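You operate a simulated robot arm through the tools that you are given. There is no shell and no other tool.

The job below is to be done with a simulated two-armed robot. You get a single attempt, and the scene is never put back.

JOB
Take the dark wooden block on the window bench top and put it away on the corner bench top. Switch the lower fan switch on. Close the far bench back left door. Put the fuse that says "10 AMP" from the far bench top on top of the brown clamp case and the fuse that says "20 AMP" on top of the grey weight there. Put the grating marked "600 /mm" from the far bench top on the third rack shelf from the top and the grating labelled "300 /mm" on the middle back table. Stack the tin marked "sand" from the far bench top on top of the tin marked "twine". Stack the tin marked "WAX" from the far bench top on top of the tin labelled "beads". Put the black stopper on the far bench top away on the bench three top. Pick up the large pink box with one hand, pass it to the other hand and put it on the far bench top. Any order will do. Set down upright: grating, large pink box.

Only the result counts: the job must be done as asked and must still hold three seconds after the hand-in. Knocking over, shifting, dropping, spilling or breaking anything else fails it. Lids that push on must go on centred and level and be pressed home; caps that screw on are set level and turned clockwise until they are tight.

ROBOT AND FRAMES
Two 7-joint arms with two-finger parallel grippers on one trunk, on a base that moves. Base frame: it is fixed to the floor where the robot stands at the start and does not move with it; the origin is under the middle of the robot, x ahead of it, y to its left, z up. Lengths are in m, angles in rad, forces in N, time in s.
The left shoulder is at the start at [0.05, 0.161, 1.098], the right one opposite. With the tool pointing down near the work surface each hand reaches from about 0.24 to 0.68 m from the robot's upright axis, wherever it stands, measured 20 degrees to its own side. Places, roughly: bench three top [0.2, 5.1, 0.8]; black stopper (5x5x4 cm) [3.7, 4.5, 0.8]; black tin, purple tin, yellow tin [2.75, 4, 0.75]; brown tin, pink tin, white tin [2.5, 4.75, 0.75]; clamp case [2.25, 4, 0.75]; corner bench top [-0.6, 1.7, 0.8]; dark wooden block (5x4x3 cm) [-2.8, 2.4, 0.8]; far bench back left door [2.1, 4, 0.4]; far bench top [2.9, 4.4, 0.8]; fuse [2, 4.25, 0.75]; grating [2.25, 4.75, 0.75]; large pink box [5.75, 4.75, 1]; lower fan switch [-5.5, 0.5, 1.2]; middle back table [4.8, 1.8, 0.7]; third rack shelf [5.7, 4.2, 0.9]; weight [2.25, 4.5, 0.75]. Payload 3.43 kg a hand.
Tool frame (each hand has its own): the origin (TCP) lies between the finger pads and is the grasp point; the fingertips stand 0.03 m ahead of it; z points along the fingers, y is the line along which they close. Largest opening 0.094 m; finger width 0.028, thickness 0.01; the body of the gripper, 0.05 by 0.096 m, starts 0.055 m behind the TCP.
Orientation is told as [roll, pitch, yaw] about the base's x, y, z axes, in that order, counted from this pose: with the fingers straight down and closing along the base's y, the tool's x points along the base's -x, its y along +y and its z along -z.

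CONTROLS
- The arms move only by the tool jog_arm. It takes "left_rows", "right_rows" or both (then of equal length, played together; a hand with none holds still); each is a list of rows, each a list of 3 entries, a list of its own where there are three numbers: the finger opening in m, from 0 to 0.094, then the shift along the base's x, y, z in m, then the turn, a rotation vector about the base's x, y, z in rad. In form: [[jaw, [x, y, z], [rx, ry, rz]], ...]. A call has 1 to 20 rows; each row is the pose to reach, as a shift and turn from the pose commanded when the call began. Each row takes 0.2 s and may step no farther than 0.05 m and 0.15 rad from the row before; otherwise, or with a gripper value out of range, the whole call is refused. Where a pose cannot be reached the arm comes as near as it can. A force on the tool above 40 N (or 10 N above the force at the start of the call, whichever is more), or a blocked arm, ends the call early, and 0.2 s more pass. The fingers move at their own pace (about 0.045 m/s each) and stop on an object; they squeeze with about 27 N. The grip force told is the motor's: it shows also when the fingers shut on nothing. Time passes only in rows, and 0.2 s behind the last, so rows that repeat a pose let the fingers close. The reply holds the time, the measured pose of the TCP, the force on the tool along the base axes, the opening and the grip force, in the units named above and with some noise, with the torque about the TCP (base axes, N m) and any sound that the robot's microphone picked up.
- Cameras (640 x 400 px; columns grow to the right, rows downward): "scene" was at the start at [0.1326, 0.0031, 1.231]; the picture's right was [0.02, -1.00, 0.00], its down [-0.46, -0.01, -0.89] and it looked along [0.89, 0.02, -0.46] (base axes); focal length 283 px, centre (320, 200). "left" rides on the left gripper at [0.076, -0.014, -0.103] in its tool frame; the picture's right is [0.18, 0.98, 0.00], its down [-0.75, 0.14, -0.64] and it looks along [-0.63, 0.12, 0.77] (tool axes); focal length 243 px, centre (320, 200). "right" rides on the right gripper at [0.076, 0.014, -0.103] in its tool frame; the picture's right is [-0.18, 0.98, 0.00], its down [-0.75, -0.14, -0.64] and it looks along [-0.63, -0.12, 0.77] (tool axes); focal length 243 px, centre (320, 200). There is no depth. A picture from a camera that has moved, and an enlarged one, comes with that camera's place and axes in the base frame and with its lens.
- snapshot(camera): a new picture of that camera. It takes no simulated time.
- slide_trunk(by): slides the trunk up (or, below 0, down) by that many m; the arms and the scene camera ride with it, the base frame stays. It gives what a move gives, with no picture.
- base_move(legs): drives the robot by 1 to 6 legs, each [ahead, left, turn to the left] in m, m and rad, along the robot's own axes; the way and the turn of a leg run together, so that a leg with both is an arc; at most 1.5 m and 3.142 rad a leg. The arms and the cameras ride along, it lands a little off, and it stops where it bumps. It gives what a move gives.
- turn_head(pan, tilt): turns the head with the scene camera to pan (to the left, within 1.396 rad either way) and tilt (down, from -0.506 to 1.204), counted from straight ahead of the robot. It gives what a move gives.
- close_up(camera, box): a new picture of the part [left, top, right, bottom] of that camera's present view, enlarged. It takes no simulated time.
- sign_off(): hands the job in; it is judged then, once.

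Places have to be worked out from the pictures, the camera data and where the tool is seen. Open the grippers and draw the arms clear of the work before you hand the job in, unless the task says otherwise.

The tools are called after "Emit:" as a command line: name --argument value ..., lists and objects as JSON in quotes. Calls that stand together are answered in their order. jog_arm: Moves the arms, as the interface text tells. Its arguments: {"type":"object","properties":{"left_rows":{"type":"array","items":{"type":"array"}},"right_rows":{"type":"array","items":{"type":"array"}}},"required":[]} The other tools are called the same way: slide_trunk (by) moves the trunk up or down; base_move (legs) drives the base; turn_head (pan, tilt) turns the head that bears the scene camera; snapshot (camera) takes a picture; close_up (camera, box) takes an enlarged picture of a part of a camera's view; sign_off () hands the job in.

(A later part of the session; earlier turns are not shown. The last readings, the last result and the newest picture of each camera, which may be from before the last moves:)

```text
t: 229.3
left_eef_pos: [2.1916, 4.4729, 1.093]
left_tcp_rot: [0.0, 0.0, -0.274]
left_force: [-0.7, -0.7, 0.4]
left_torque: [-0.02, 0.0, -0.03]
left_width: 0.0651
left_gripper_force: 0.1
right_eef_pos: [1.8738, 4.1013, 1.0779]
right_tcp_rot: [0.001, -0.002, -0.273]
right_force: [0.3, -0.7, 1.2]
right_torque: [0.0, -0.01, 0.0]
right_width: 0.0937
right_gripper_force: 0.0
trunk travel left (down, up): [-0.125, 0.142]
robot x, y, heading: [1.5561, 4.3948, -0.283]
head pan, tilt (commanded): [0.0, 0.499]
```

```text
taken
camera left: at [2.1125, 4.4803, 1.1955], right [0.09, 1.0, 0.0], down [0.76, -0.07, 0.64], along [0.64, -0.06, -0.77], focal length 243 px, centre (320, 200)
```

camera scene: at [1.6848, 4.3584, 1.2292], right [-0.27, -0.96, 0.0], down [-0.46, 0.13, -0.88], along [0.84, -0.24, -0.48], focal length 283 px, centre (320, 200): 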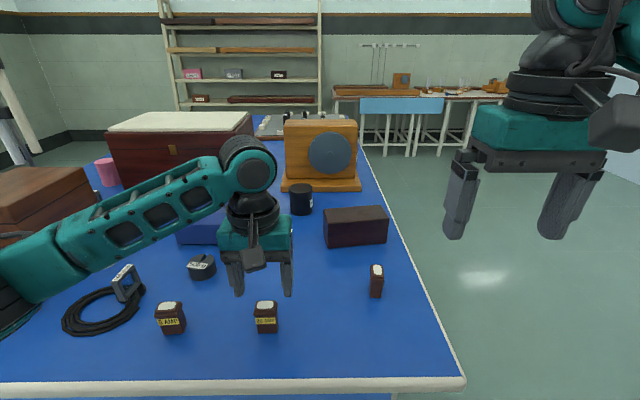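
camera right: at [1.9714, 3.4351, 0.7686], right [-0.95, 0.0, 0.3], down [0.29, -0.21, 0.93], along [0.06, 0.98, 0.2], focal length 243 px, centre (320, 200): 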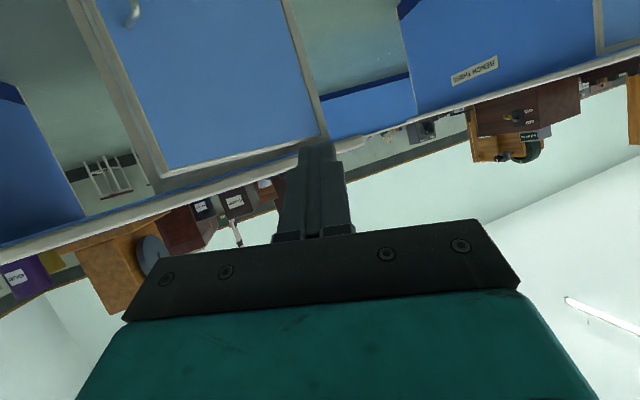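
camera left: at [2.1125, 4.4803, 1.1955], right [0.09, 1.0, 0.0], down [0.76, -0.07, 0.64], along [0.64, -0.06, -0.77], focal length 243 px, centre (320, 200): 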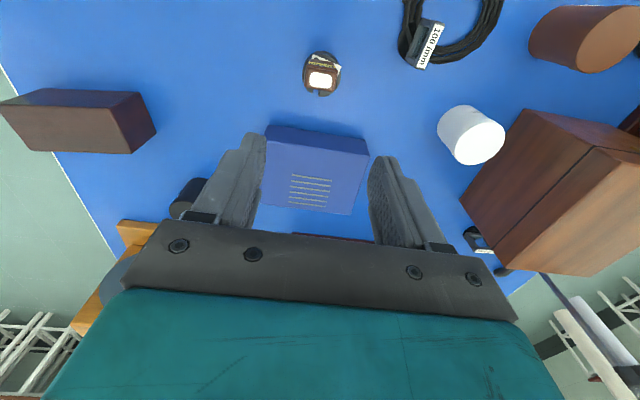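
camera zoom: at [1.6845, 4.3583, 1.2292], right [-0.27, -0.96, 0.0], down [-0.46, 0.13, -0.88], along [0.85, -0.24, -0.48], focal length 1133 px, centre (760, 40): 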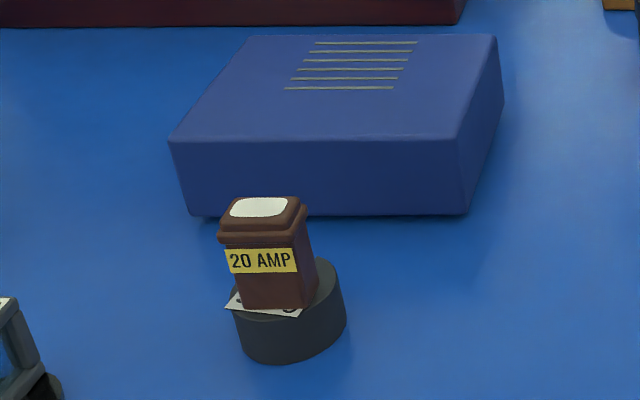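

The 20 AMP fuse stands on the 500 g weight. I retract the left hand and look left at the gratings and tins.

Emit:
jog_arm --left_rows '[[0.075, [-0.046, 0.001, 0], [0, 0, 0]], [0.075, [-0.092, 0.001, 0], [0, 0, 0]], [0.075, [-0.138, 0.002, 0], [0, 0, 0]], [0.075, [-0.184, 0.002, 0], [0, 0, 0]], [0.075, [-0.23, 0.003, 0], [0, 0, 0]]]'

Emit:
turn_head --pan 0.3 --tilt 0.6

Emit:
snapshot --camera "scene"

Emit:
turn_head --pan 0.0 --tilt 0.35

Emit:
close_up --camera "scene" --box '[0, 150, 240, 300]'

Emit:
close_up --camera "scene" --box '[180, 120, 400, 260]'

```text
t: 230.5
left_eef_pos: [1.9601, 4.4757, 1.0926]
left_tcp_rot: [0.001, 0.0, -0.272]
left_force: [0.7, 0.3, 0.1]
left_torque: [-0.01, 0.01, -0.03]
left_width: 0.0748
left_gripper_force: 0.1
right_eef_pos: [1.8741, 4.1016, 1.0786]
right_tcp_rot: [-0.001, 0.0, -0.274]
right_force: [0.2, 0.0, 0.1]
right_torque: [-0.01, 0.02, -0.03]
right_width: 0.0938
right_gripper_force: 0.1
trunk travel left (down, up): [-0.125, 0.142]
robot x, y, heading: [1.5588, 4.3937, -0.272]
head pan, tilt (commanded): [0.0, 0.499]
```

```text
t: 231.3
left_eef_pos: [1.9619, 4.4758, 1.092]
left_tcp_rot: [0.001, 0.0, -0.275]
left_force: [0.3, 1.0, 0.3]
left_torque: [0.0, 0.02, -0.01]
left_width: 0.0748
left_gripper_force: 0.1
right_eef_pos: [1.8729, 4.1022, 1.0785]
right_tcp_rot: [-0.001, 0.002, -0.274]
right_force: [0.1, -0.3, 0.1]
right_torque: [0.01, 0.06, -0.01]
right_width: 0.0937
right_gripper_force: 0.0
trunk travel left (down, up): [-0.125, 0.142]
robot x, y, heading: [1.5556, 4.3908, -0.276]
head pan, tilt (commanded): [0.3, 0.6]
```

```text
taken
camera scene: at [1.6854, 4.3852, 1.2201], right [0.02, -1.0, 0.0], down [-0.56, -0.01, -0.83], along [0.82, 0.02, -0.56], focal length 283 px, centre (320, 200)
```

scene: 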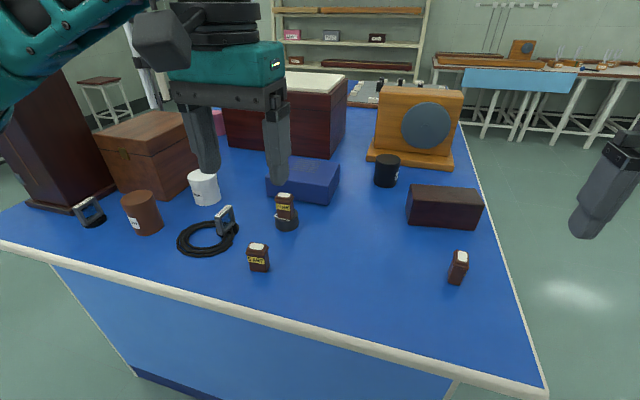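

```text
t: 232.1
left_eef_pos: [1.961, 4.4754, 1.0913]
left_tcp_rot: [0.0, 0.0, -0.277]
left_force: [0.3, -0.8, -0.2]
left_torque: [-0.04, -0.01, 0.02]
left_width: 0.0749
left_gripper_force: 0.1
right_eef_pos: [1.8731, 4.1014, 1.0787]
right_tcp_rot: [-0.001, 0.001, -0.274]
right_force: [0.1, 0.2, 0.1]
right_torque: [-0.01, 0.0, -0.03]
right_width: 0.0943
right_gripper_force: 0.0
trunk travel left (down, up): [-0.125, 0.142]
robot x, y, heading: [1.5556, 4.3946, -0.278]
head pan, tilt (commanded): [0.0, 0.351]
```

```text
2.67 times, centred on (120, 225) of scene
camera zoom: at [1.6867, 4.3578, 1.2428], right [-0.27, -0.96, 0.0], down [-0.33, 0.09, -0.94], along [0.9, -0.25, -0.34], focal length 756 px, centre (853, 133)
```

zoom: 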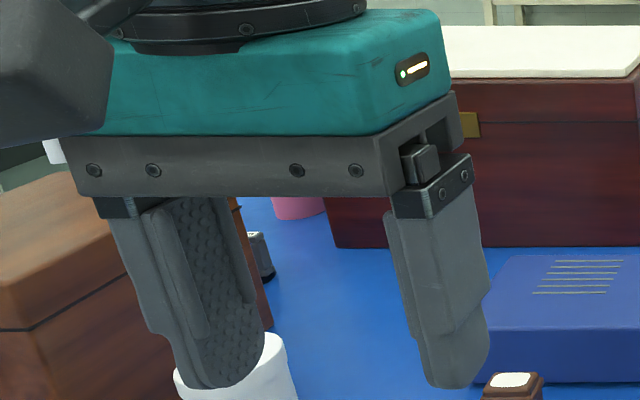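

```text
2.86 times, centred on (290, 190) of scene
camera zoom: at [1.6867, 4.3578, 1.2428], right [-0.27, -0.96, 0.0], down [-0.33, 0.09, -0.94], along [0.9, -0.25, -0.34], focal length 810 px, centre (406, 229)
```

zoom: 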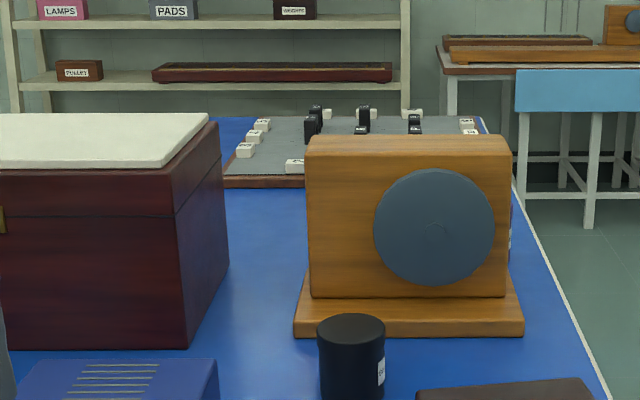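

Emit:
turn_head --pan 0.4 --tilt 0.6

Emit:
close_up --camera "scene" --box '[60, 140, 300, 280]'

Emit:
close_up --camera "scene" --box '[110, 180, 190, 230]'

```text
t: 233.0
left_eef_pos: [1.9625, 4.4751, 1.0919]
left_tcp_rot: [0.002, 0.001, -0.273]
left_force: [0.2, -0.5, 0.0]
left_torque: [0.04, -0.05, -0.03]
left_width: 0.075
left_gripper_force: 0.1
right_eef_pos: [1.8738, 4.1015, 1.079]
right_tcp_rot: [0.0, -0.002, -0.274]
right_force: [0.3, 0.1, 0.7]
right_torque: [-0.01, -0.01, 0.02]
right_width: 0.0938
right_gripper_force: 0.0
trunk travel left (down, up): [-0.125, 0.142]
robot x, y, heading: [1.5549, 4.3961, -0.277]
head pan, tilt (commanded): [0.4, 0.6]
```

```text
2.67 times, centred on (180, 210) of scene
camera zoom: at [1.6848, 4.394, 1.2201], right [0.12, -0.99, 0.0], down [-0.56, -0.07, -0.83], along [0.82, 0.1, -0.56], focal length 756 px, centre (693, 173)
```

zoom: 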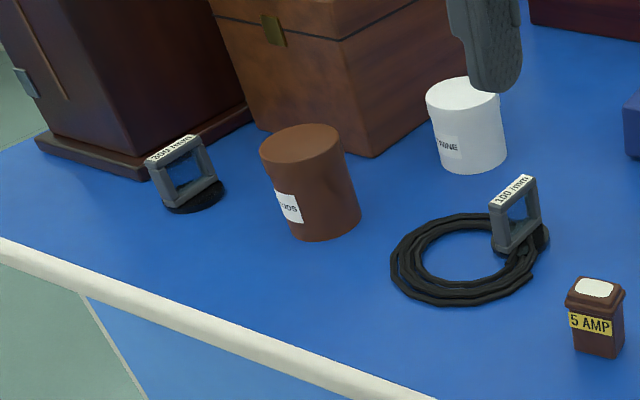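

```text
8.00 times, centred on (150, 205) of scene
camera zoom: at [1.6848, 4.394, 1.2201], right [0.12, -0.99, 0.0], down [-0.56, -0.07, -0.83], along [0.82, 0.1, -0.56], focal length 2267 px, centre (1680, 160)
```

zoom: 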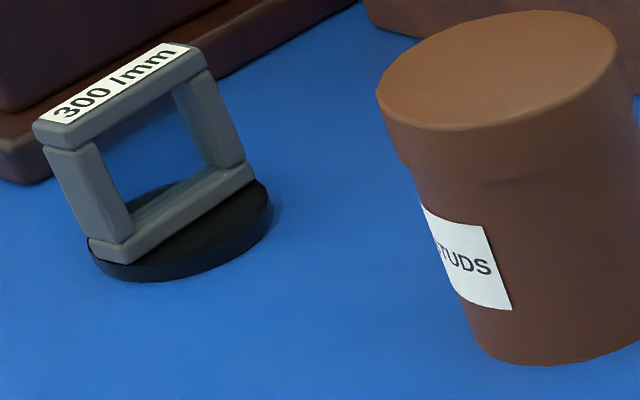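

The left grating is 300 /mm, the coil one 100 /mm; brown tin = STUDS, white = TWINE. I now go round to the front again for the 10 AMP fuse and to read the purple and yellow tins.

Emit:
base_move --legs '[[-0.12, 0, 0], [0, -1.1, 0], [0.63, 0, 0], [0, 0, 1.575]]'

Emit:
turn_head --pan -0.1 --tilt 0.45

Emit:
snapshot --camera "scene"

Emit:
turn_head --pan -0.85 --tilt 0.45

Emit:
snapshot --camera "scene"

```text
t: 250.7
left_eef_pos: [1.6695, 3.5994, 1.092]
left_tcp_rot: [0.0, 0.001, 1.299]
left_force: [0.0, -0.8, 0.0]
left_torque: [-0.01, -0.01, -0.01]
left_width: 0.0748
left_gripper_force: 0.1
right_eef_pos: [2.0431, 3.5126, 1.077]
right_tcp_rot: [0.002, -0.002, 1.298]
right_force: [0.2, -0.1, 0.3]
right_torque: [0.03, 0.0, 0.01]
right_width: 0.094
right_gripper_force: 0.0
trunk travel left (down, up): [-0.125, 0.142]
robot x, y, heading: [1.7523, 3.1954, 1.3]
head pan, tilt (commanded): [0.4, 0.6]
```

```text
t: 251.7
left_eef_pos: [1.6698, 3.5987, 1.0913]
left_tcp_rot: [0.0, 0.0, 1.298]
left_force: [-0.1, -0.3, 1.4]
left_torque: [0.0, 0.01, -0.02]
left_width: 0.0749
left_gripper_force: 0.0
right_eef_pos: [2.0442, 3.5116, 1.079]
right_tcp_rot: [0.001, -0.001, 1.298]
right_force: [0.5, -0.6, -0.8]
right_torque: [0.03, 0.02, -0.03]
right_width: 0.0937
right_gripper_force: 0.1
trunk travel left (down, up): [-0.125, 0.142]
robot x, y, heading: [1.7525, 3.1939, 1.294]
head pan, tilt (commanded): [-0.099, 0.45]
```

```text
taken
camera scene: at [1.7983, 3.3202, 1.2336], right [0.93, -0.36, 0.0], down [-0.16, -0.41, -0.9], along [0.33, 0.84, -0.44], focal length 283 px, centre (320, 200)
```

scene: 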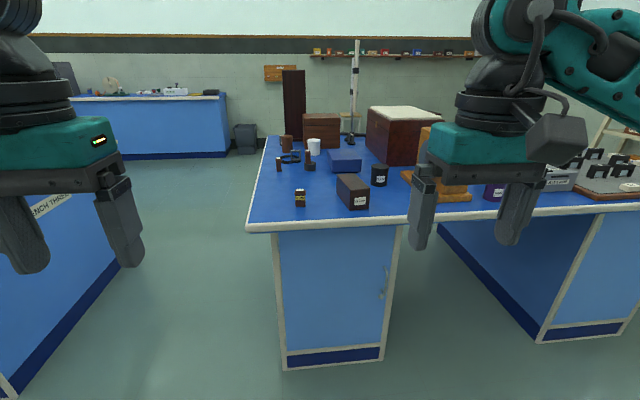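

```text
t: 252.8
left_eef_pos: [1.6703, 3.5985, 1.0919]
left_tcp_rot: [0.001, 0.0, 1.299]
left_force: [0.3, 0.0, 0.5]
left_torque: [-0.01, 0.0, 0.0]
left_width: 0.0751
left_gripper_force: 0.1
right_eef_pos: [2.0427, 3.5106, 1.0773]
right_tcp_rot: [0.0, 0.0, 1.299]
right_force: [-0.5, 0.8, -0.2]
right_torque: [0.03, 0.0, -0.01]
right_width: 0.0941
right_gripper_force: 0.1
trunk travel left (down, up): [-0.125, 0.142]
robot x, y, heading: [1.7523, 3.1946, 1.296]
head pan, tilt (commanded): [-0.85, 0.45]
```

```text
taken
camera scene: at [1.8477, 3.2744, 1.2337], right [0.43, -0.9, 0.0], down [-0.39, -0.19, -0.9], along [0.81, 0.39, -0.44], focal length 283 px, centre (320, 200)
```

scene: 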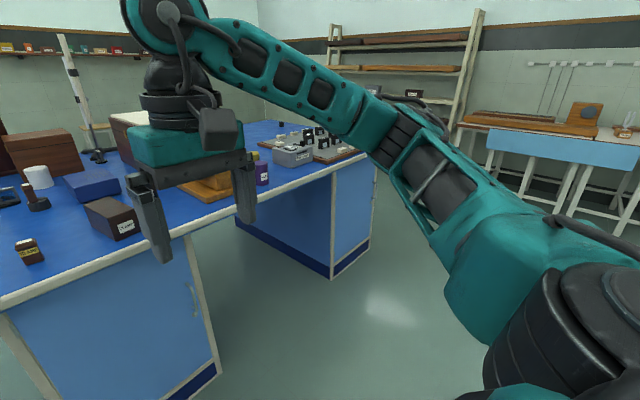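

Emit:
close_up --camera "scene" --box '[180, 110, 360, 220]'

Emit:
close_up --camera "scene" --box '[240, 150, 290, 190]'

```text
3.56 times, centred on (270, 165) of scene
camera zoom: at [1.8477, 3.2744, 1.2337], right [0.43, -0.9, 0.0], down [-0.39, -0.19, -0.9], along [0.81, 0.39, -0.44], focal length 1008 px, centre (498, 324)
```

zoom: 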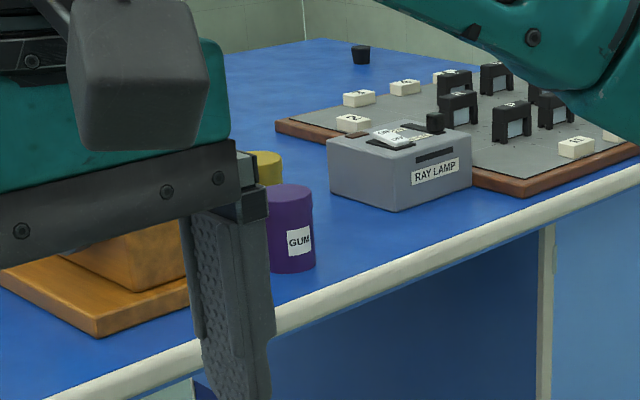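

```text
10.00 times, centred on (265, 170) of scene
camera zoom: at [1.8477, 3.2744, 1.2337], right [0.43, -0.9, 0.0], down [-0.39, -0.19, -0.9], along [0.81, 0.39, -0.44], focal length 2834 px, centre (870, 500)
```

zoom: 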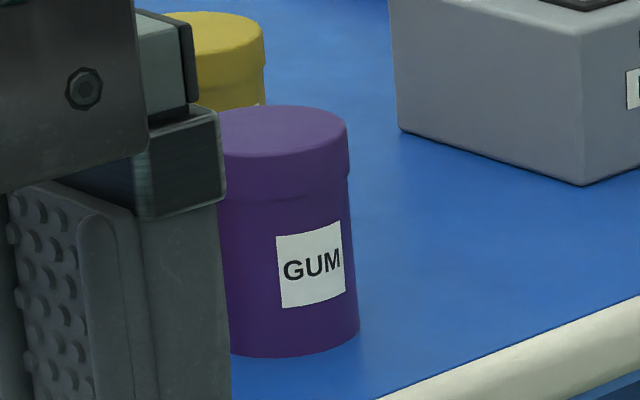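

Purple is GUM, so yellow should be WAX; the black stopper is visible at the back right. I drive ahead 0.45 to pick up the 10 AMP fuse with the right hand.

Emit:
base_move --legs '[[0.44, 0, 0]]'

Emit:
turn_head --pan 0.0 --tilt 0.7

Emit:
snapshot --camera "scene"

Emit:
snapshot --camera "right"

```text
t: 255.4
left_eef_pos: [1.7895, 4.0218, 1.0918]
left_tcp_rot: [-0.001, 0.0, 1.296]
left_force: [0.1, 0.2, 0.2]
left_torque: [0.01, 0.0, 0.0]
left_width: 0.0748
left_gripper_force: 0.0
right_eef_pos: [2.1637, 3.934, 1.0784]
right_tcp_rot: [0.001, 0.0, 1.298]
right_force: [0.0, 0.7, 0.3]
right_torque: [-0.01, 0.01, -0.01]
right_width: 0.0941
right_gripper_force: 0.0
trunk travel left (down, up): [-0.125, 0.142]
robot x, y, heading: [1.8743, 3.6137, 1.296]
head pan, tilt (commanded): [-0.85, 0.45]
```

```text
t: 256.6
left_eef_pos: [1.7889, 4.0214, 1.0928]
left_tcp_rot: [0.0, 0.0, 1.295]
left_force: [-0.2, 0.4, -0.2]
left_torque: [0.03, -0.04, 0.0]
left_width: 0.0748
left_gripper_force: 0.0
right_eef_pos: [2.1626, 3.9332, 1.0775]
right_tcp_rot: [0.0, -0.001, 1.295]
right_force: [-0.8, -0.6, 0.5]
right_torque: [0.02, 0.0, 0.01]
right_width: 0.0941
right_gripper_force: 0.0
trunk travel left (down, up): [-0.125, 0.142]
robot x, y, heading: [1.8704, 3.6125, 1.294]
head pan, tilt (commanded): [0.0, 0.7]
```

```text
taken
camera scene: at [1.9069, 3.7389, 1.2115], right [0.96, -0.27, 0.0], down [-0.18, -0.62, -0.77], along [0.21, 0.74, -0.64], focal length 283 px, centre (320, 200)
```

scene: 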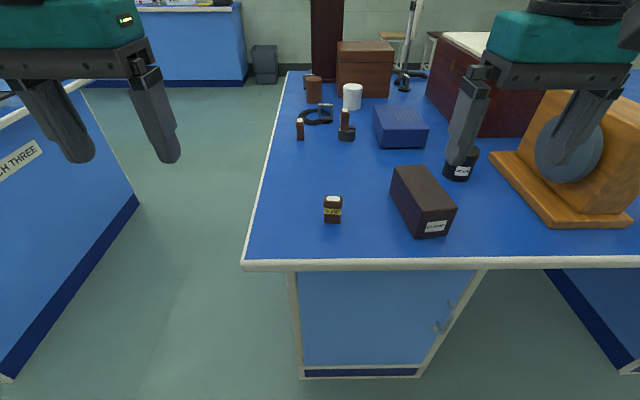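

```text
taken
camera right: at [2.1281, 3.8639, 1.1812], right [-0.9, 0.44, 0.0], down [0.34, 0.69, 0.64], along [0.28, 0.58, -0.77], focal length 243 px, centre (320, 200)
```

right: 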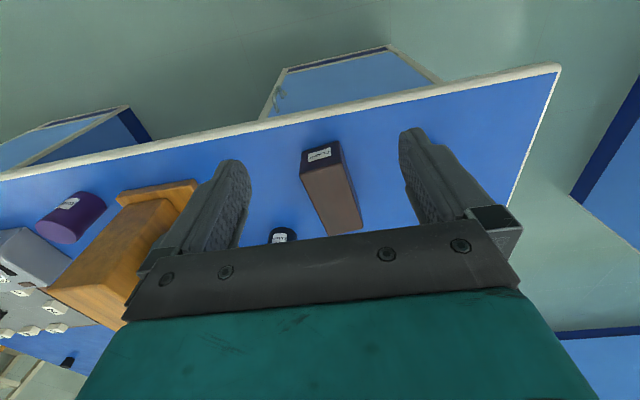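

Emit:
close_up --camera "scene" --box '[300, 140, 500, 265]'

Emit:
close_up --camera "right" --box '[240, 110, 440, 240]'

```text
3.20 times, centred on (400, 202) of scene
camera zoom: at [1.9069, 3.7389, 1.2115], right [0.96, -0.27, 0.0], down [-0.18, -0.62, -0.77], along [0.21, 0.74, -0.64], focal length 907 px, centre (64, 192)
```

zoom: 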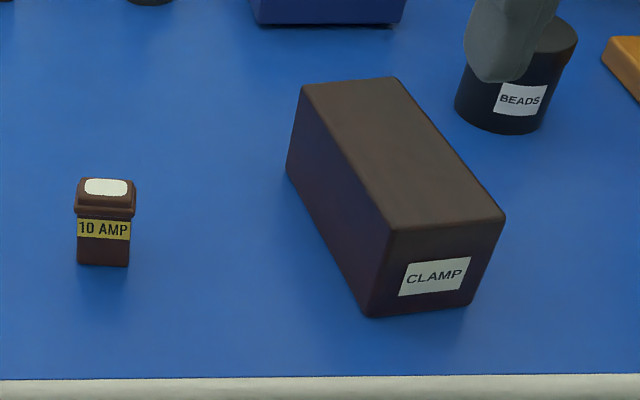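

```text
3.08 times, centred on (340, 175) of right
camera zoom: at [2.1281, 3.8639, 1.1812], right [-0.9, 0.44, 0.0], down [0.34, 0.69, 0.64], along [0.28, 0.58, -0.77], focal length 746 px, centre (258, 277)
```

zoom: 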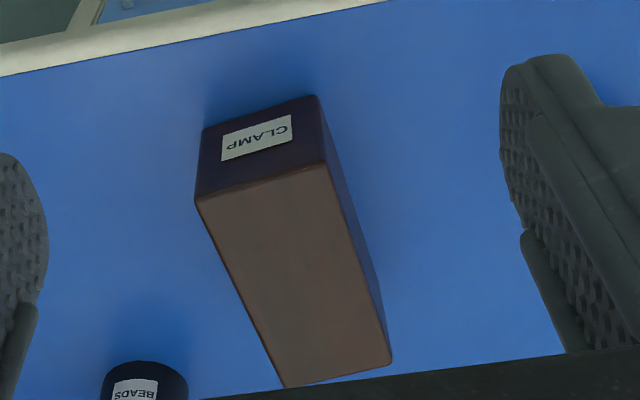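

The clamp case's top centre is (2.218, 4.102, 0.880); the fuse at ≈(2.051, 4.152). I move the right hand above the fuse.

Emit:
jog_arm --right_rows '[[0.065, [-0.0186, 0.0365, 0], [0, 0, 0]], [0.065, [-0.0372, 0.0729, 0], [0, 0, 0]], [0.065, [-0.0558, 0.1094, 0], [0, 0, 0]], [0.065, [-0.0744, 0.1459, 0], [0, 0, 0]], [0.065, [-0.093, 0.1823, 0], [0, 0, 0]], [0.065, [-0.1116, 0.2188, 0], [0, 0, 0]], [0.065, [-0.1116, 0.2188, -0.045], [0, 0, 0]], [0.065, [-0.1116, 0.2188, -0.09], [0, 0, 0]], [0.065, [-0.1116, 0.2188, -0.135], [0, 0, 0]], [0.065, [-0.1116, 0.2188, -0.163], [0, 0, 0]]]'

Emit:
snapshot --camera "right"

Emit:
snapshot --camera "scene"

```text
t: 258.8
left_eef_pos: [1.7892, 4.0216, 1.0902]
left_tcp_rot: [0.0, -0.001, 1.298]
left_force: [0.3, -0.1, 0.1]
left_torque: [0.0, -0.04, 0.0]
left_width: 0.0749
left_gripper_force: 0.0
right_eef_pos: [2.0518, 4.1532, 0.9149]
right_tcp_rot: [0.0, 0.0, 1.297]
right_force: [-0.1, -0.4, -0.2]
right_torque: [-0.01, 0.01, 0.01]
right_width: 0.0651
right_gripper_force: 0.0
trunk travel left (down, up): [-0.125, 0.142]
robot x, y, heading: [1.8717, 3.6162, 1.299]
head pan, tilt (commanded): [0.0, 0.7]
```

```text
taken
camera right: at [2.0162, 4.0828, 1.0178], right [-0.9, 0.44, 0.0], down [0.34, 0.69, 0.64], along [0.28, 0.58, -0.77], focal length 243 px, centre (320, 200)
```

right: 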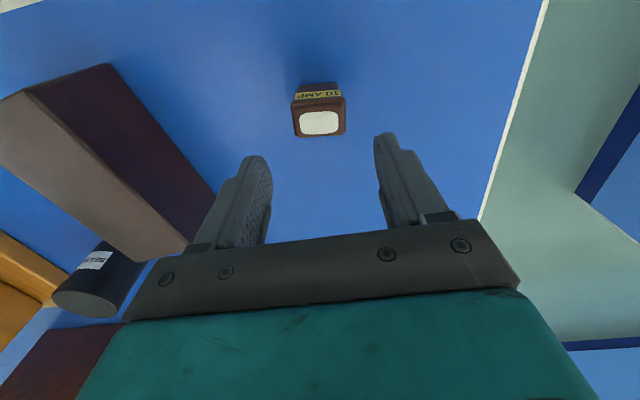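

```text
taken
camera scene: at [1.9069, 3.7391, 1.2115], right [0.96, -0.27, 0.0], down [-0.17, -0.62, -0.76], along [0.21, 0.74, -0.64], focal length 283 px, centre (320, 200)
```

scene: 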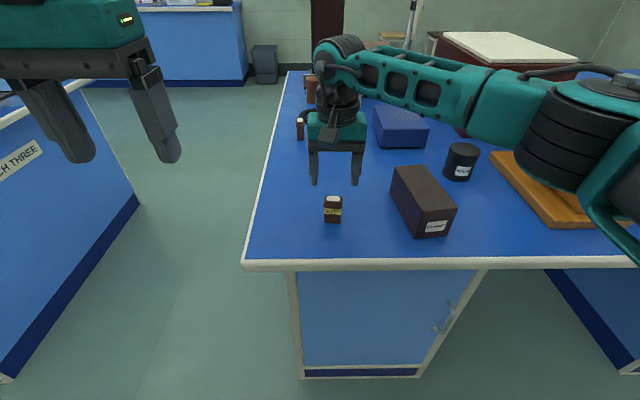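

The fuse is ~9 mm nearer to me than the TCP axis. I correct, descend to z≈0.836 and grip.

Emit:
jog_arm --right_rows '[[0.065, [-0.0026, -0.0092, 0], [0, 0, 0]], [0.065, [-0.0026, -0.0092, -0.04], [0, 0, 0]], [0.065, [-0.0026, -0.0092, -0.07], [0, 0, 0]], [0.065, [-0.0026, -0.0092, -0.0785], [0, 0, 0]], [0.01, [-0.0026, -0.0092, -0.0785], [0, 0, 0]], [0.01, [-0.0026, -0.0092, -0.0785], [0, 0, 0]], [0.01, [-0.0026, -0.0092, -0.0785], [0, 0, 0]], [0.01, [-0.0026, -0.0092, -0.0785], [0, 0, 0]]]'

Emit:
snapshot --camera "right"

```text
t: 260.6
left_eef_pos: [1.7887, 4.0221, 1.0912]
left_tcp_rot: [0.003, -0.001, 1.298]
left_force: [-0.4, 0.0, 0.2]
left_torque: [0.03, 0.01, -0.02]
left_width: 0.075
left_gripper_force: 0.0
right_eef_pos: [2.0484, 4.144, 0.8359]
right_tcp_rot: [0.0, 0.0, 1.296]
right_force: [-1.3, -0.8, -0.7]
right_torque: [0.02, -0.03, 0.02]
right_width: 0.0372
right_gripper_force: 27.2
trunk travel left (down, up): [-0.125, 0.142]
robot x, y, heading: [1.87, 3.6159, 1.298]
head pan, tilt (commanded): [0.0, 0.7]
```

```text
taken
camera right: at [2.0137, 4.074, 0.9399], right [-0.9, 0.44, 0.0], down [0.34, 0.69, 0.64], along [0.28, 0.58, -0.77], focal length 243 px, centre (320, 200)
```

right: 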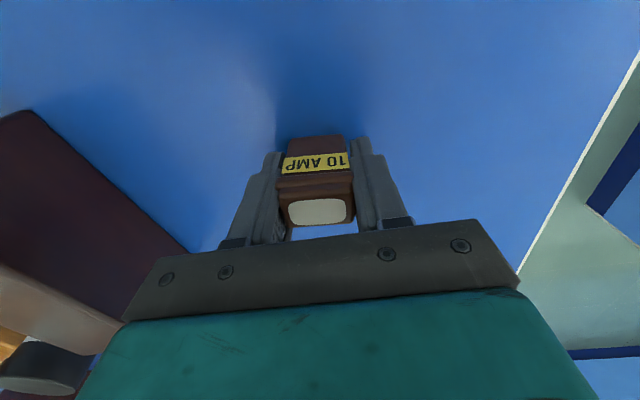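

Gripped (0.0372). I lift, move above the clamp case's centre and lower close to its top.

Emit:
jog_arm --right_rows '[[0.01, [0, 0, 0.045], [0, 0, 0]], [0.01, [0, 0, 0.09], [0, 0, 0]], [0.01, [0, 0, 0.13], [0, 0, 0]], [0.01, [0.0424, -0.0105, 0.13], [0, 0, 0]], [0.01, [0.0848, -0.021, 0.13], [0, 0, 0]], [0.01, [0.1272, -0.0315, 0.13], [0, 0, 0]], [0.01, [0.1696, -0.042, 0.13], [0, 0, 0]], [0.01, [0.1696, -0.042, 0.105], [0, 0, 0]], [0.01, [0.1696, -0.042, 0.09], [0, 0, 0]], [0.01, [0.1696, -0.042, 0.09], [0, 0, 0]]]'

Emit:
snapshot --camera "right"

Emit:
close_up --camera "scene" --box '[330, 110, 530, 250]'

```text
t: 262.8
left_eef_pos: [1.7895, 4.0219, 1.092]
left_tcp_rot: [0.003, -0.001, 1.297]
left_force: [0.3, -0.6, 0.3]
left_torque: [-0.01, 0.02, 0.0]
left_width: 0.0749
left_gripper_force: 0.0
right_eef_pos: [2.2186, 4.102, 0.926]
right_tcp_rot: [0.0, -0.002, 1.298]
right_force: [0.7, -0.3, -0.8]
right_torque: [-0.02, 0.01, 0.01]
right_width: 0.0374
right_gripper_force: 27.0
trunk travel left (down, up): [-0.125, 0.142]
robot x, y, heading: [1.8729, 3.6202, 1.296]
head pan, tilt (commanded): [0.0, 0.7]
```

```text
taken
camera right: at [2.1839, 4.0314, 1.03], right [-0.9, 0.44, 0.0], down [0.34, 0.69, 0.64], along [0.28, 0.58, -0.77], focal length 243 px, centre (320, 200)
```

right: 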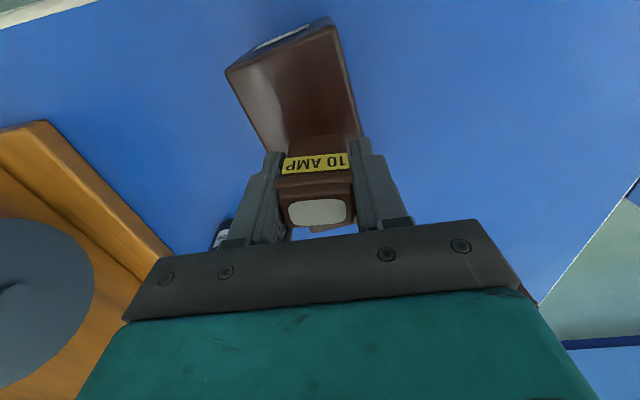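

```text
2.86 times, centred on (430, 180) of scene
camera zoom: at [1.9069, 3.739, 1.2115], right [0.96, -0.27, 0.0], down [-0.17, -0.62, -0.76], along [0.21, 0.74, -0.64], focal length 810 px, centre (6, 257)
```

zoom: 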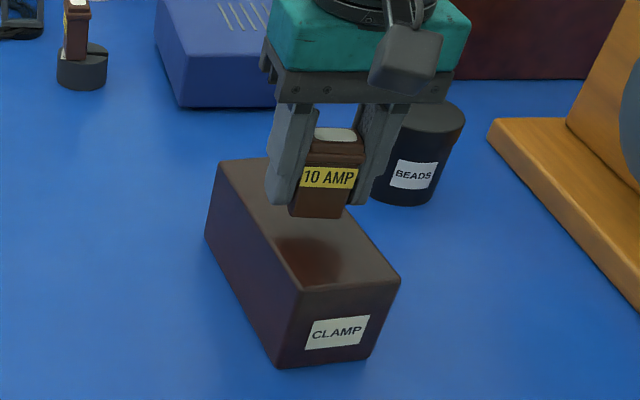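

The fuse hovers over the middle of the case. I lower in small steps until contact.

Emit:
jog_arm --right_rows '[[0.01, [0, 0, -0.004], [0, 0, 0]], [0.01, [0, 0, -0.007], [0, 0, 0]], [0.01, [0, 0, -0.009], [0, 0, 0]], [0.01, [0, 0, -0.01], [0, 0, 0]], [0.01, [0, 0, -0.01], [0, 0, 0]]]'

Emit:
close_up --camera "scene" --box '[370, 140, 470, 220]'

```text
t: 264.0
left_eef_pos: [1.7882, 4.0221, 1.0919]
left_tcp_rot: [0.0, 0.001, 1.296]
left_force: [-0.2, 0.2, 0.8]
left_torque: [0.0, 0.0, 0.02]
left_width: 0.0749
left_gripper_force: 0.1
right_eef_pos: [2.2194, 4.1012, 0.9158]
right_tcp_rot: [0.0, 0.001, 1.295]
right_force: [0.8, 0.1, 0.6]
right_torque: [-0.02, 0.0, 0.0]
right_width: 0.0376
right_gripper_force: 27.0
trunk travel left (down, up): [-0.125, 0.142]
robot x, y, heading: [1.8701, 3.6157, 1.294]
head pan, tilt (commanded): [0.0, 0.7]
```

```text
5.00 times, centred on (420, 180) of scene
camera zoom: at [1.9069, 3.739, 1.2115], right [0.96, -0.27, 0.0], down [-0.17, -0.62, -0.76], along [0.21, 0.74, -0.64], focal length 1417 px, centre (-180, 300)
```

zoom: 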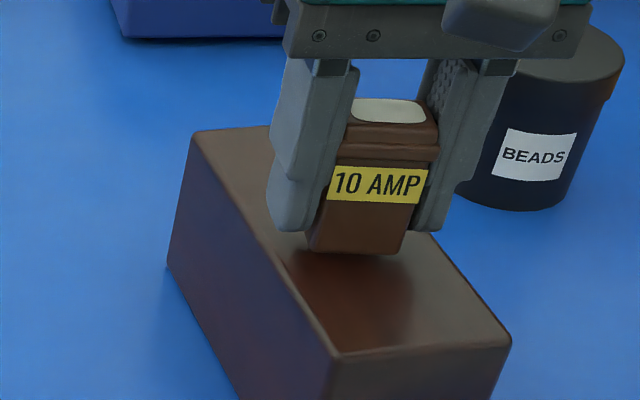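

No contact yet. I continue down in 2 mm steps.

Emit:
jog_arm --right_rows '[[0.01, [0, 0, -0.002], [0, 0, 0]], [0.01, [0, 0, -0.004], [0, 0, 0]], [0.01, [0, 0, -0.004], [0, 0, 0]]]'

```text
t: 264.8
left_eef_pos: [1.79, 4.0215, 1.092]
left_tcp_rot: [-0.002, -0.001, 1.295]
left_force: [0.1, 0.7, -0.1]
left_torque: [0.01, 0.0, 0.0]
left_width: 0.0749
left_gripper_force: 0.1
right_eef_pos: [2.2188, 4.1014, 0.913]
right_tcp_rot: [0.0, 0.0, 1.296]
right_force: [-0.7, -0.4, -0.3]
right_torque: [0.01, -0.01, 0.0]
right_width: 0.0375
right_gripper_force: 27.0
trunk travel left (down, up): [-0.125, 0.142]
robot x, y, heading: [1.8733, 3.6194, 1.294]
head pan, tilt (commanded): [0.0, 0.7]
```

Emit:
jog_arm --right_rows '[[0.01, [0, 0, -0.002], [0, 0, 0]], [0.01, [0, 0, -0.004], [0, 0, 0]], [0.01, [0, 0, -0.004], [0, 0, 0]]]'

Emit:
close_up --camera "scene" --box '[370, 140, 470, 220]'

```text
t: 265.6
left_eef_pos: [1.7882, 4.0206, 1.092]
left_tcp_rot: [0.0, -0.001, 1.296]
left_force: [-0.7, 0.6, 0.2]
left_torque: [0.01, 0.02, 0.02]
left_width: 0.075
left_gripper_force: 0.1
right_eef_pos: [2.2184, 4.0997, 0.9101]
right_tcp_rot: [0.002, -0.005, 1.294]
right_force: [2.9, -1.2, 16.3]
right_torque: [-0.16, -0.09, -0.02]
right_width: 0.0374
right_gripper_force: 27.1
trunk travel left (down, up): [-0.125, 0.142]
robot x, y, heading: [1.8759, 3.6179, 1.297]
head pan, tilt (commanded): [0.0, 0.7]
```

```text
5.00 times, centred on (420, 180) of scene
camera zoom: at [1.9062, 3.7376, 1.2119], right [0.96, -0.27, 0.0], down [-0.17, -0.62, -0.77], along [0.21, 0.74, -0.64], focal length 1417 px, centre (-180, 300)
```

zoom: 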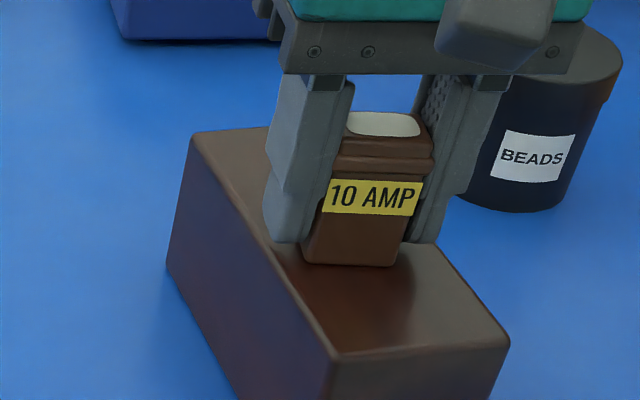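

Contact at 16 N with the fuse on the case top. I ease 1 mm, release and rise, then retract.

Emit:
jog_arm --right_rows '[[0.01, [0, 0, 0.001], [0, 0, 0]], [0.045, [0, 0, 0.001], [0, 0, 0]], [0.065, [0, 0, 0.001], [0, 0, 0]], [0.065, [0, 0, 0.001], [0, 0, 0]], [0.065, [0, 0, 0.03], [0, 0, 0]], [0.065, [0, 0, 0.075], [0, 0, 0]], [0.065, [0, 0, 0.12], [0, 0, 0]], [0.065, [0, 0, 0.167], [0, 0, 0]], [0.065, [-0.0153, -0.0447, 0.167], [0, 0, 0]], [0.065, [-0.03, -0.088, 0.167], [0, 0, 0]], [0.065, [-0.0437, -0.1305, 0.167], [0, 0, 0]], [0.065, [-0.055, -0.168, 0.167], [0, 0, 0]]]'

Emit:
snapshot --camera "scene"

```text
t: 268.2
left_eef_pos: [1.7896, 4.0212, 1.0917]
left_tcp_rot: [0.002, -0.003, 1.296]
left_force: [0.0, -0.5, 0.9]
left_torque: [0.0, 0.01, 0.02]
left_width: 0.0749
left_gripper_force: 0.0
right_eef_pos: [2.1644, 3.9322, 1.0755]
right_tcp_rot: [0.001, -0.003, 1.295]
right_force: [0.2, -0.7, 0.2]
right_torque: [-0.01, 0.0, 0.0]
right_width: 0.0648
right_gripper_force: 0.3
trunk travel left (down, up): [-0.125, 0.142]
robot x, y, heading: [1.8698, 3.616, 1.297]
head pan, tilt (commanded): [0.0, 0.7]
```

```text
taken
camera scene: at [1.9069, 3.7387, 1.2115], right [0.96, -0.27, 0.0], down [-0.17, -0.62, -0.77], along [0.21, 0.74, -0.64], focal length 283 px, centre (320, 200)
```

scene: 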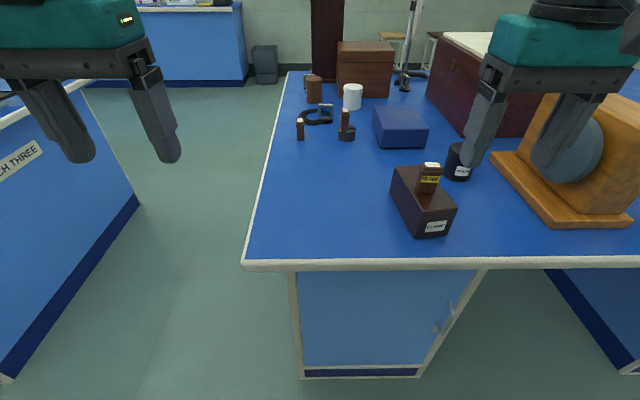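

The 10 AMP fuse is on the clamp case. Now the yellow tin: I back off, shift right 0.5 m and look.

Emit:
base_move --legs '[[-0.3, 0, 0], [0, -0.5, 0], [0.2, 0, 0]]'

Emit:
turn_head --pan -0.1 --tilt 0.55

Emit:
snapshot --camera "scene"

Emit:
snapshot --camera "right"

```text
t: 276.0
left_eef_pos: [2.2472, 3.7837, 1.091]
left_tcp_rot: [0.0, 0.001, 1.294]
left_force: [1.1, 0.4, -0.5]
left_torque: [0.02, -0.04, 0.0]
left_width: 0.075
left_gripper_force: 0.1
right_eef_pos: [2.6223, 3.6932, 1.0735]
right_tcp_rot: [0.0, 0.001, 1.292]
right_force: [0.9, 0.2, 1.1]
right_torque: [-0.05, 0.02, -0.01]
right_width: 0.0651
right_gripper_force: 0.1
trunk travel left (down, up): [-0.125, 0.142]
robot x, y, heading: [2.3274, 3.3812, 1.29]
head pan, tilt (commanded): [0.0, 0.7]
```

```text
t: 276.7
left_eef_pos: [2.248, 3.7827, 1.0922]
left_tcp_rot: [0.002, 0.0, 1.293]
left_force: [0.4, 0.3, -0.9]
left_torque: [0.03, 0.0, 0.0]
left_width: 0.0749
left_gripper_force: 0.0
right_eef_pos: [2.622, 3.6941, 1.075]
right_tcp_rot: [0.0, -0.002, 1.294]
right_force: [0.1, 0.1, 0.7]
right_torque: [-0.03, 0.0, 0.0]
right_width: 0.0651
right_gripper_force: 0.2
trunk travel left (down, up): [-0.125, 0.142]
robot x, y, heading: [2.3298, 3.3794, 1.294]
head pan, tilt (commanded): [-0.099, 0.55]
```

```text
taken
camera scene: at [2.3739, 3.5019, 1.2246], right [0.93, -0.37, 0.0], down [-0.19, -0.49, -0.85], along [0.31, 0.79, -0.52], focal length 283 px, centre (320, 200)
```

scene: 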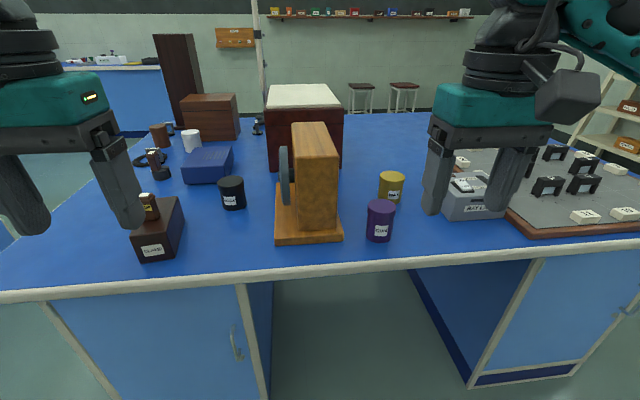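

```text
taken
camera right: at [2.5869, 3.6235, 1.1789], right [-0.9, 0.45, 0.0], down [0.34, 0.69, 0.64], along [0.29, 0.58, -0.77], focal length 243 px, centre (320, 200)
```

right: 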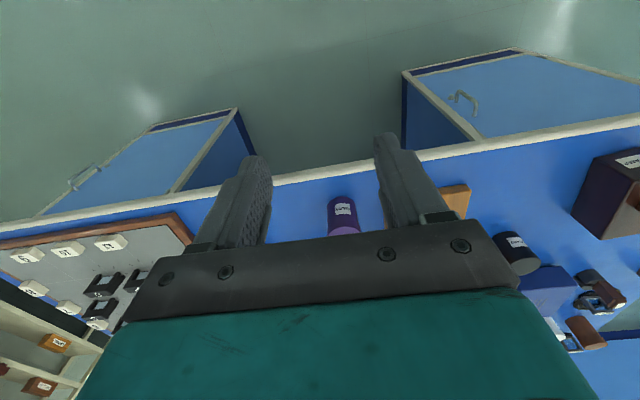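

Emit:
close_up --camera "scene" --box '[330, 140, 490, 260]'

Emit:
close_up --camera "scene" --box '[130, 80, 370, 260]'

```text
3.33 times, centred on (410, 200) of scene
camera zoom: at [2.3739, 3.5019, 1.2246], right [0.93, -0.37, 0.0], down [-0.19, -0.49, -0.85], along [0.31, 0.79, -0.52], focal length 944 px, centre (20, 200)
```

zoom: 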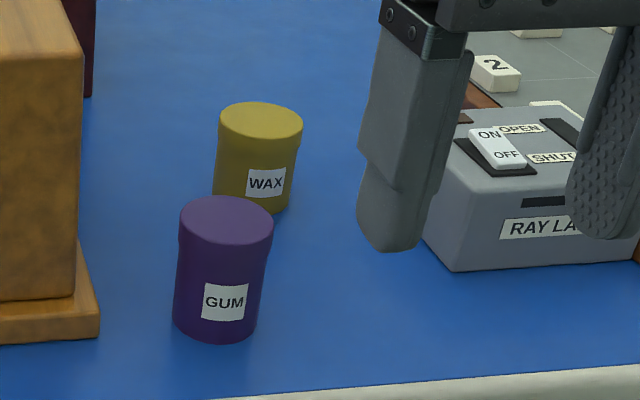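

```text
2.22 times, centred on (250, 170) of scene
camera zoom: at [2.3739, 3.5019, 1.2246], right [0.93, -0.37, 0.0], down [-0.19, -0.49, -0.85], along [0.31, 0.79, -0.52], focal length 630 px, centre (476, 267)
```

zoom: 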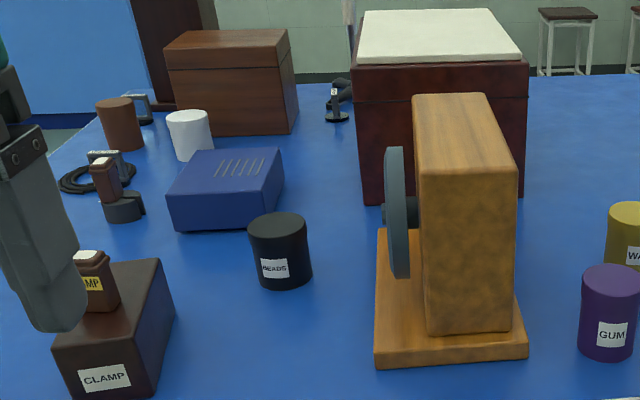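

WAX is the yellow tin, at ≈(2.816, 4.080), top z≈0.871, ⌀≈0.07. I move the base 0.2 ahead and 0.1 right to reach it with the right hand.

Emit:
base_move --legs '[[0, -0.1, 0], [0.2, 0, 0]]'

Emit:
snapshot --camera "scene"

Emit:
snapshot --camera "right"

```text
t: 279.4
left_eef_pos: [2.3985, 3.9491, 1.0913]
left_tcp_rot: [0.002, 0.0, 1.293]
left_force: [0.1, -0.7, 1.0]
left_torque: [-0.01, -0.01, -0.03]
left_width: 0.0752
left_gripper_force: 0.0
right_eef_pos: [2.7711, 3.8591, 1.0754]
right_tcp_rot: [0.0, 0.0, 1.296]
right_force: [-0.5, 0.0, 0.2]
right_torque: [0.01, 0.01, -0.01]
right_width: 0.0652
right_gripper_force: 0.0
trunk travel left (down, up): [-0.125, 0.142]
robot x, y, heading: [2.4791, 3.5428, 1.291]
head pan, tilt (commanded): [-0.099, 0.55]
```

```text
taken
camera scene: at [2.5242, 3.6678, 1.2245], right [0.93, -0.37, 0.0], down [-0.19, -0.49, -0.85], along [0.31, 0.79, -0.52], focal length 283 px, centre (320, 200)
```

scene: 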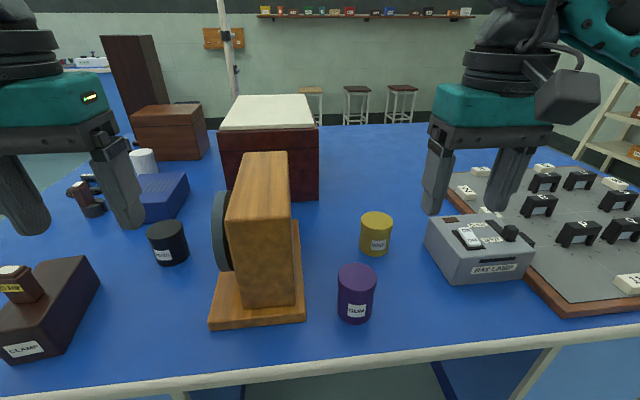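

```text
taken
camera right: at [2.7371, 3.7894, 1.1787], right [-0.9, 0.45, 0.0], down [0.34, 0.69, 0.64], along [0.29, 0.58, -0.77], focal length 243 px, centre (320, 200)
```

right: 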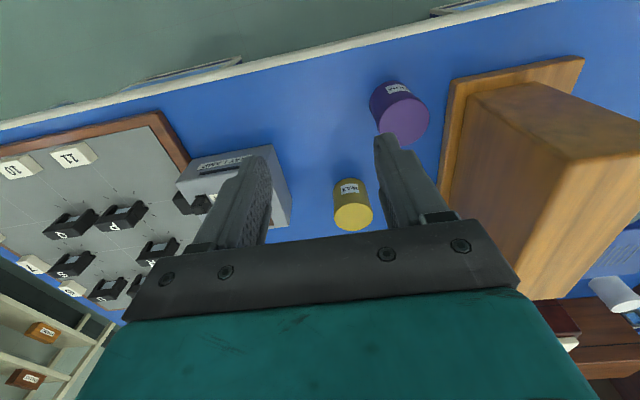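

Refined WAX tin top centre: (2.8135, 4.0724, 0.872). I move over it with open jaws and go down to z≈0.93 to check centring.

Emit:
jog_arm --right_rows '[[0.093, [0.0085, 0.0427, 0], [0, 0, 0]], [0.093, [0.017, 0.0853, 0], [0, 0, 0]], [0.093, [0.0254, 0.128, 0], [0, 0, 0]], [0.093, [0.0339, 0.1706, 0], [0, 0, 0]], [0.093, [0.0424, 0.2133, 0], [0, 0, 0]], [0.093, [0.0424, 0.2133, -0.045], [0, 0, 0]], [0.093, [0.0424, 0.2133, -0.09], [0, 0, 0]], [0.093, [0.0424, 0.2133, -0.12], [0, 0, 0]], [0.093, [0.0424, 0.2133, -0.12], [0, 0, 0]]]'

Emit:
snapshot --camera "right"

Emit:
snapshot --camera "scene"

```text
t: 281.4
left_eef_pos: [2.3971, 3.9488, 1.0924]
left_tcp_rot: [0.0, -0.002, 1.293]
left_force: [-0.2, 0.5, 0.6]
left_torque: [0.02, 0.01, 0.02]
left_width: 0.0752
left_gripper_force: 0.0
right_eef_pos: [2.815, 4.0726, 0.9556]
right_tcp_rot: [-0.001, -0.002, 1.295]
right_force: [-1.1, -0.6, 0.3]
right_torque: [0.02, 0.01, 0.02]
right_width: 0.0931
right_gripper_force: 0.0
trunk travel left (down, up): [-0.125, 0.142]
robot x, y, heading: [2.4823, 3.5459, 1.294]
head pan, tilt (commanded): [-0.099, 0.55]
```

```text
taken
camera right: at [2.7798, 4.0026, 1.0587], right [-0.9, 0.45, 0.0], down [0.34, 0.69, 0.64], along [0.29, 0.58, -0.77], focal length 243 px, centre (320, 200)
```

right: 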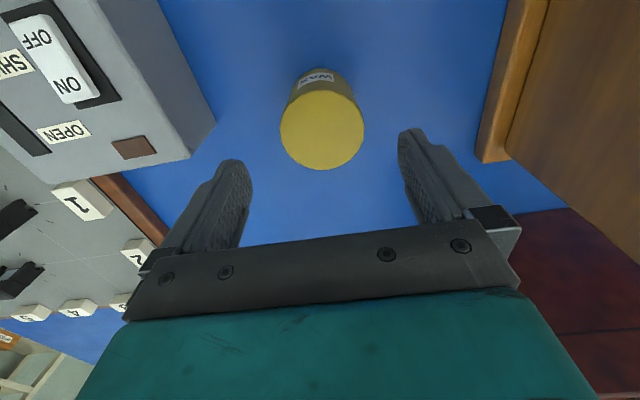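

```text
taken
camera scene: at [2.5241, 3.6673, 1.2246], right [0.93, -0.37, 0.0], down [-0.19, -0.49, -0.85], along [0.31, 0.79, -0.52], focal length 283 px, centre (320, 200)
```

scene: 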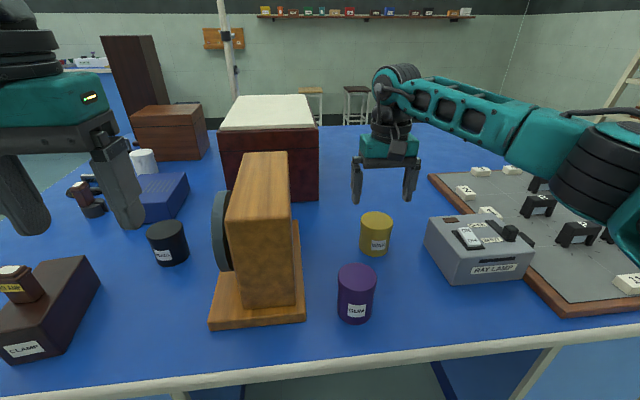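

Nearly centred; I add 4 mm ahead, descend to z≈0.845 and grip.

Emit:
jog_arm --right_rows '[[0.093, [0.0011, 0.0038, -0.03], [0, 0, 0]], [0.093, [0.0011, 0.0038, -0.07], [0, 0, 0]], [0.093, [0.0011, 0.0038, -0.1], [0, 0, 0]], [0.093, [0.0011, 0.0038, -0.1106], [0, 0, 0]], [0.03, [0.0011, 0.0038, -0.1106], [0, 0, 0]], [0.03, [0.0011, 0.0038, -0.1106], [0, 0, 0]], [0.03, [0.0011, 0.0038, -0.1106], [0, 0, 0]]]'

Emit:
snapshot --camera "right"

```text
t: 283.0
left_eef_pos: [2.3977, 3.9486, 1.0916]
left_tcp_rot: [0.003, 0.0, 1.293]
left_force: [-0.1, -0.3, 0.1]
left_torque: [-0.02, 0.02, 0.03]
left_width: 0.0752
left_gripper_force: 0.0
right_eef_pos: [2.8155, 4.0767, 0.8449]
right_tcp_rot: [0.0, 0.003, 1.295]
right_force: [0.2, -0.1, -0.3]
right_torque: [-0.03, 0.0, 0.0]
right_width: 0.0677
right_gripper_force: 27.0
trunk travel left (down, up): [-0.125, 0.142]
robot x, y, heading: [2.4778, 3.5428, 1.294]
head pan, tilt (commanded): [-0.099, 0.55]
```

```text
taken
camera right: at [2.7805, 4.0069, 0.948], right [-0.9, 0.45, 0.0], down [0.34, 0.69, 0.64], along [0.29, 0.58, -0.77], focal length 243 px, centre (320, 200)
```

right: 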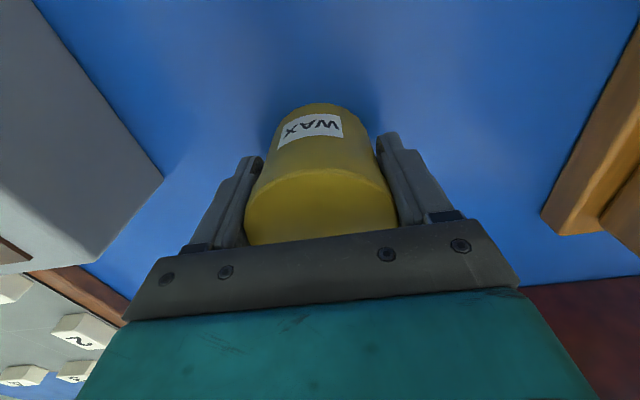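

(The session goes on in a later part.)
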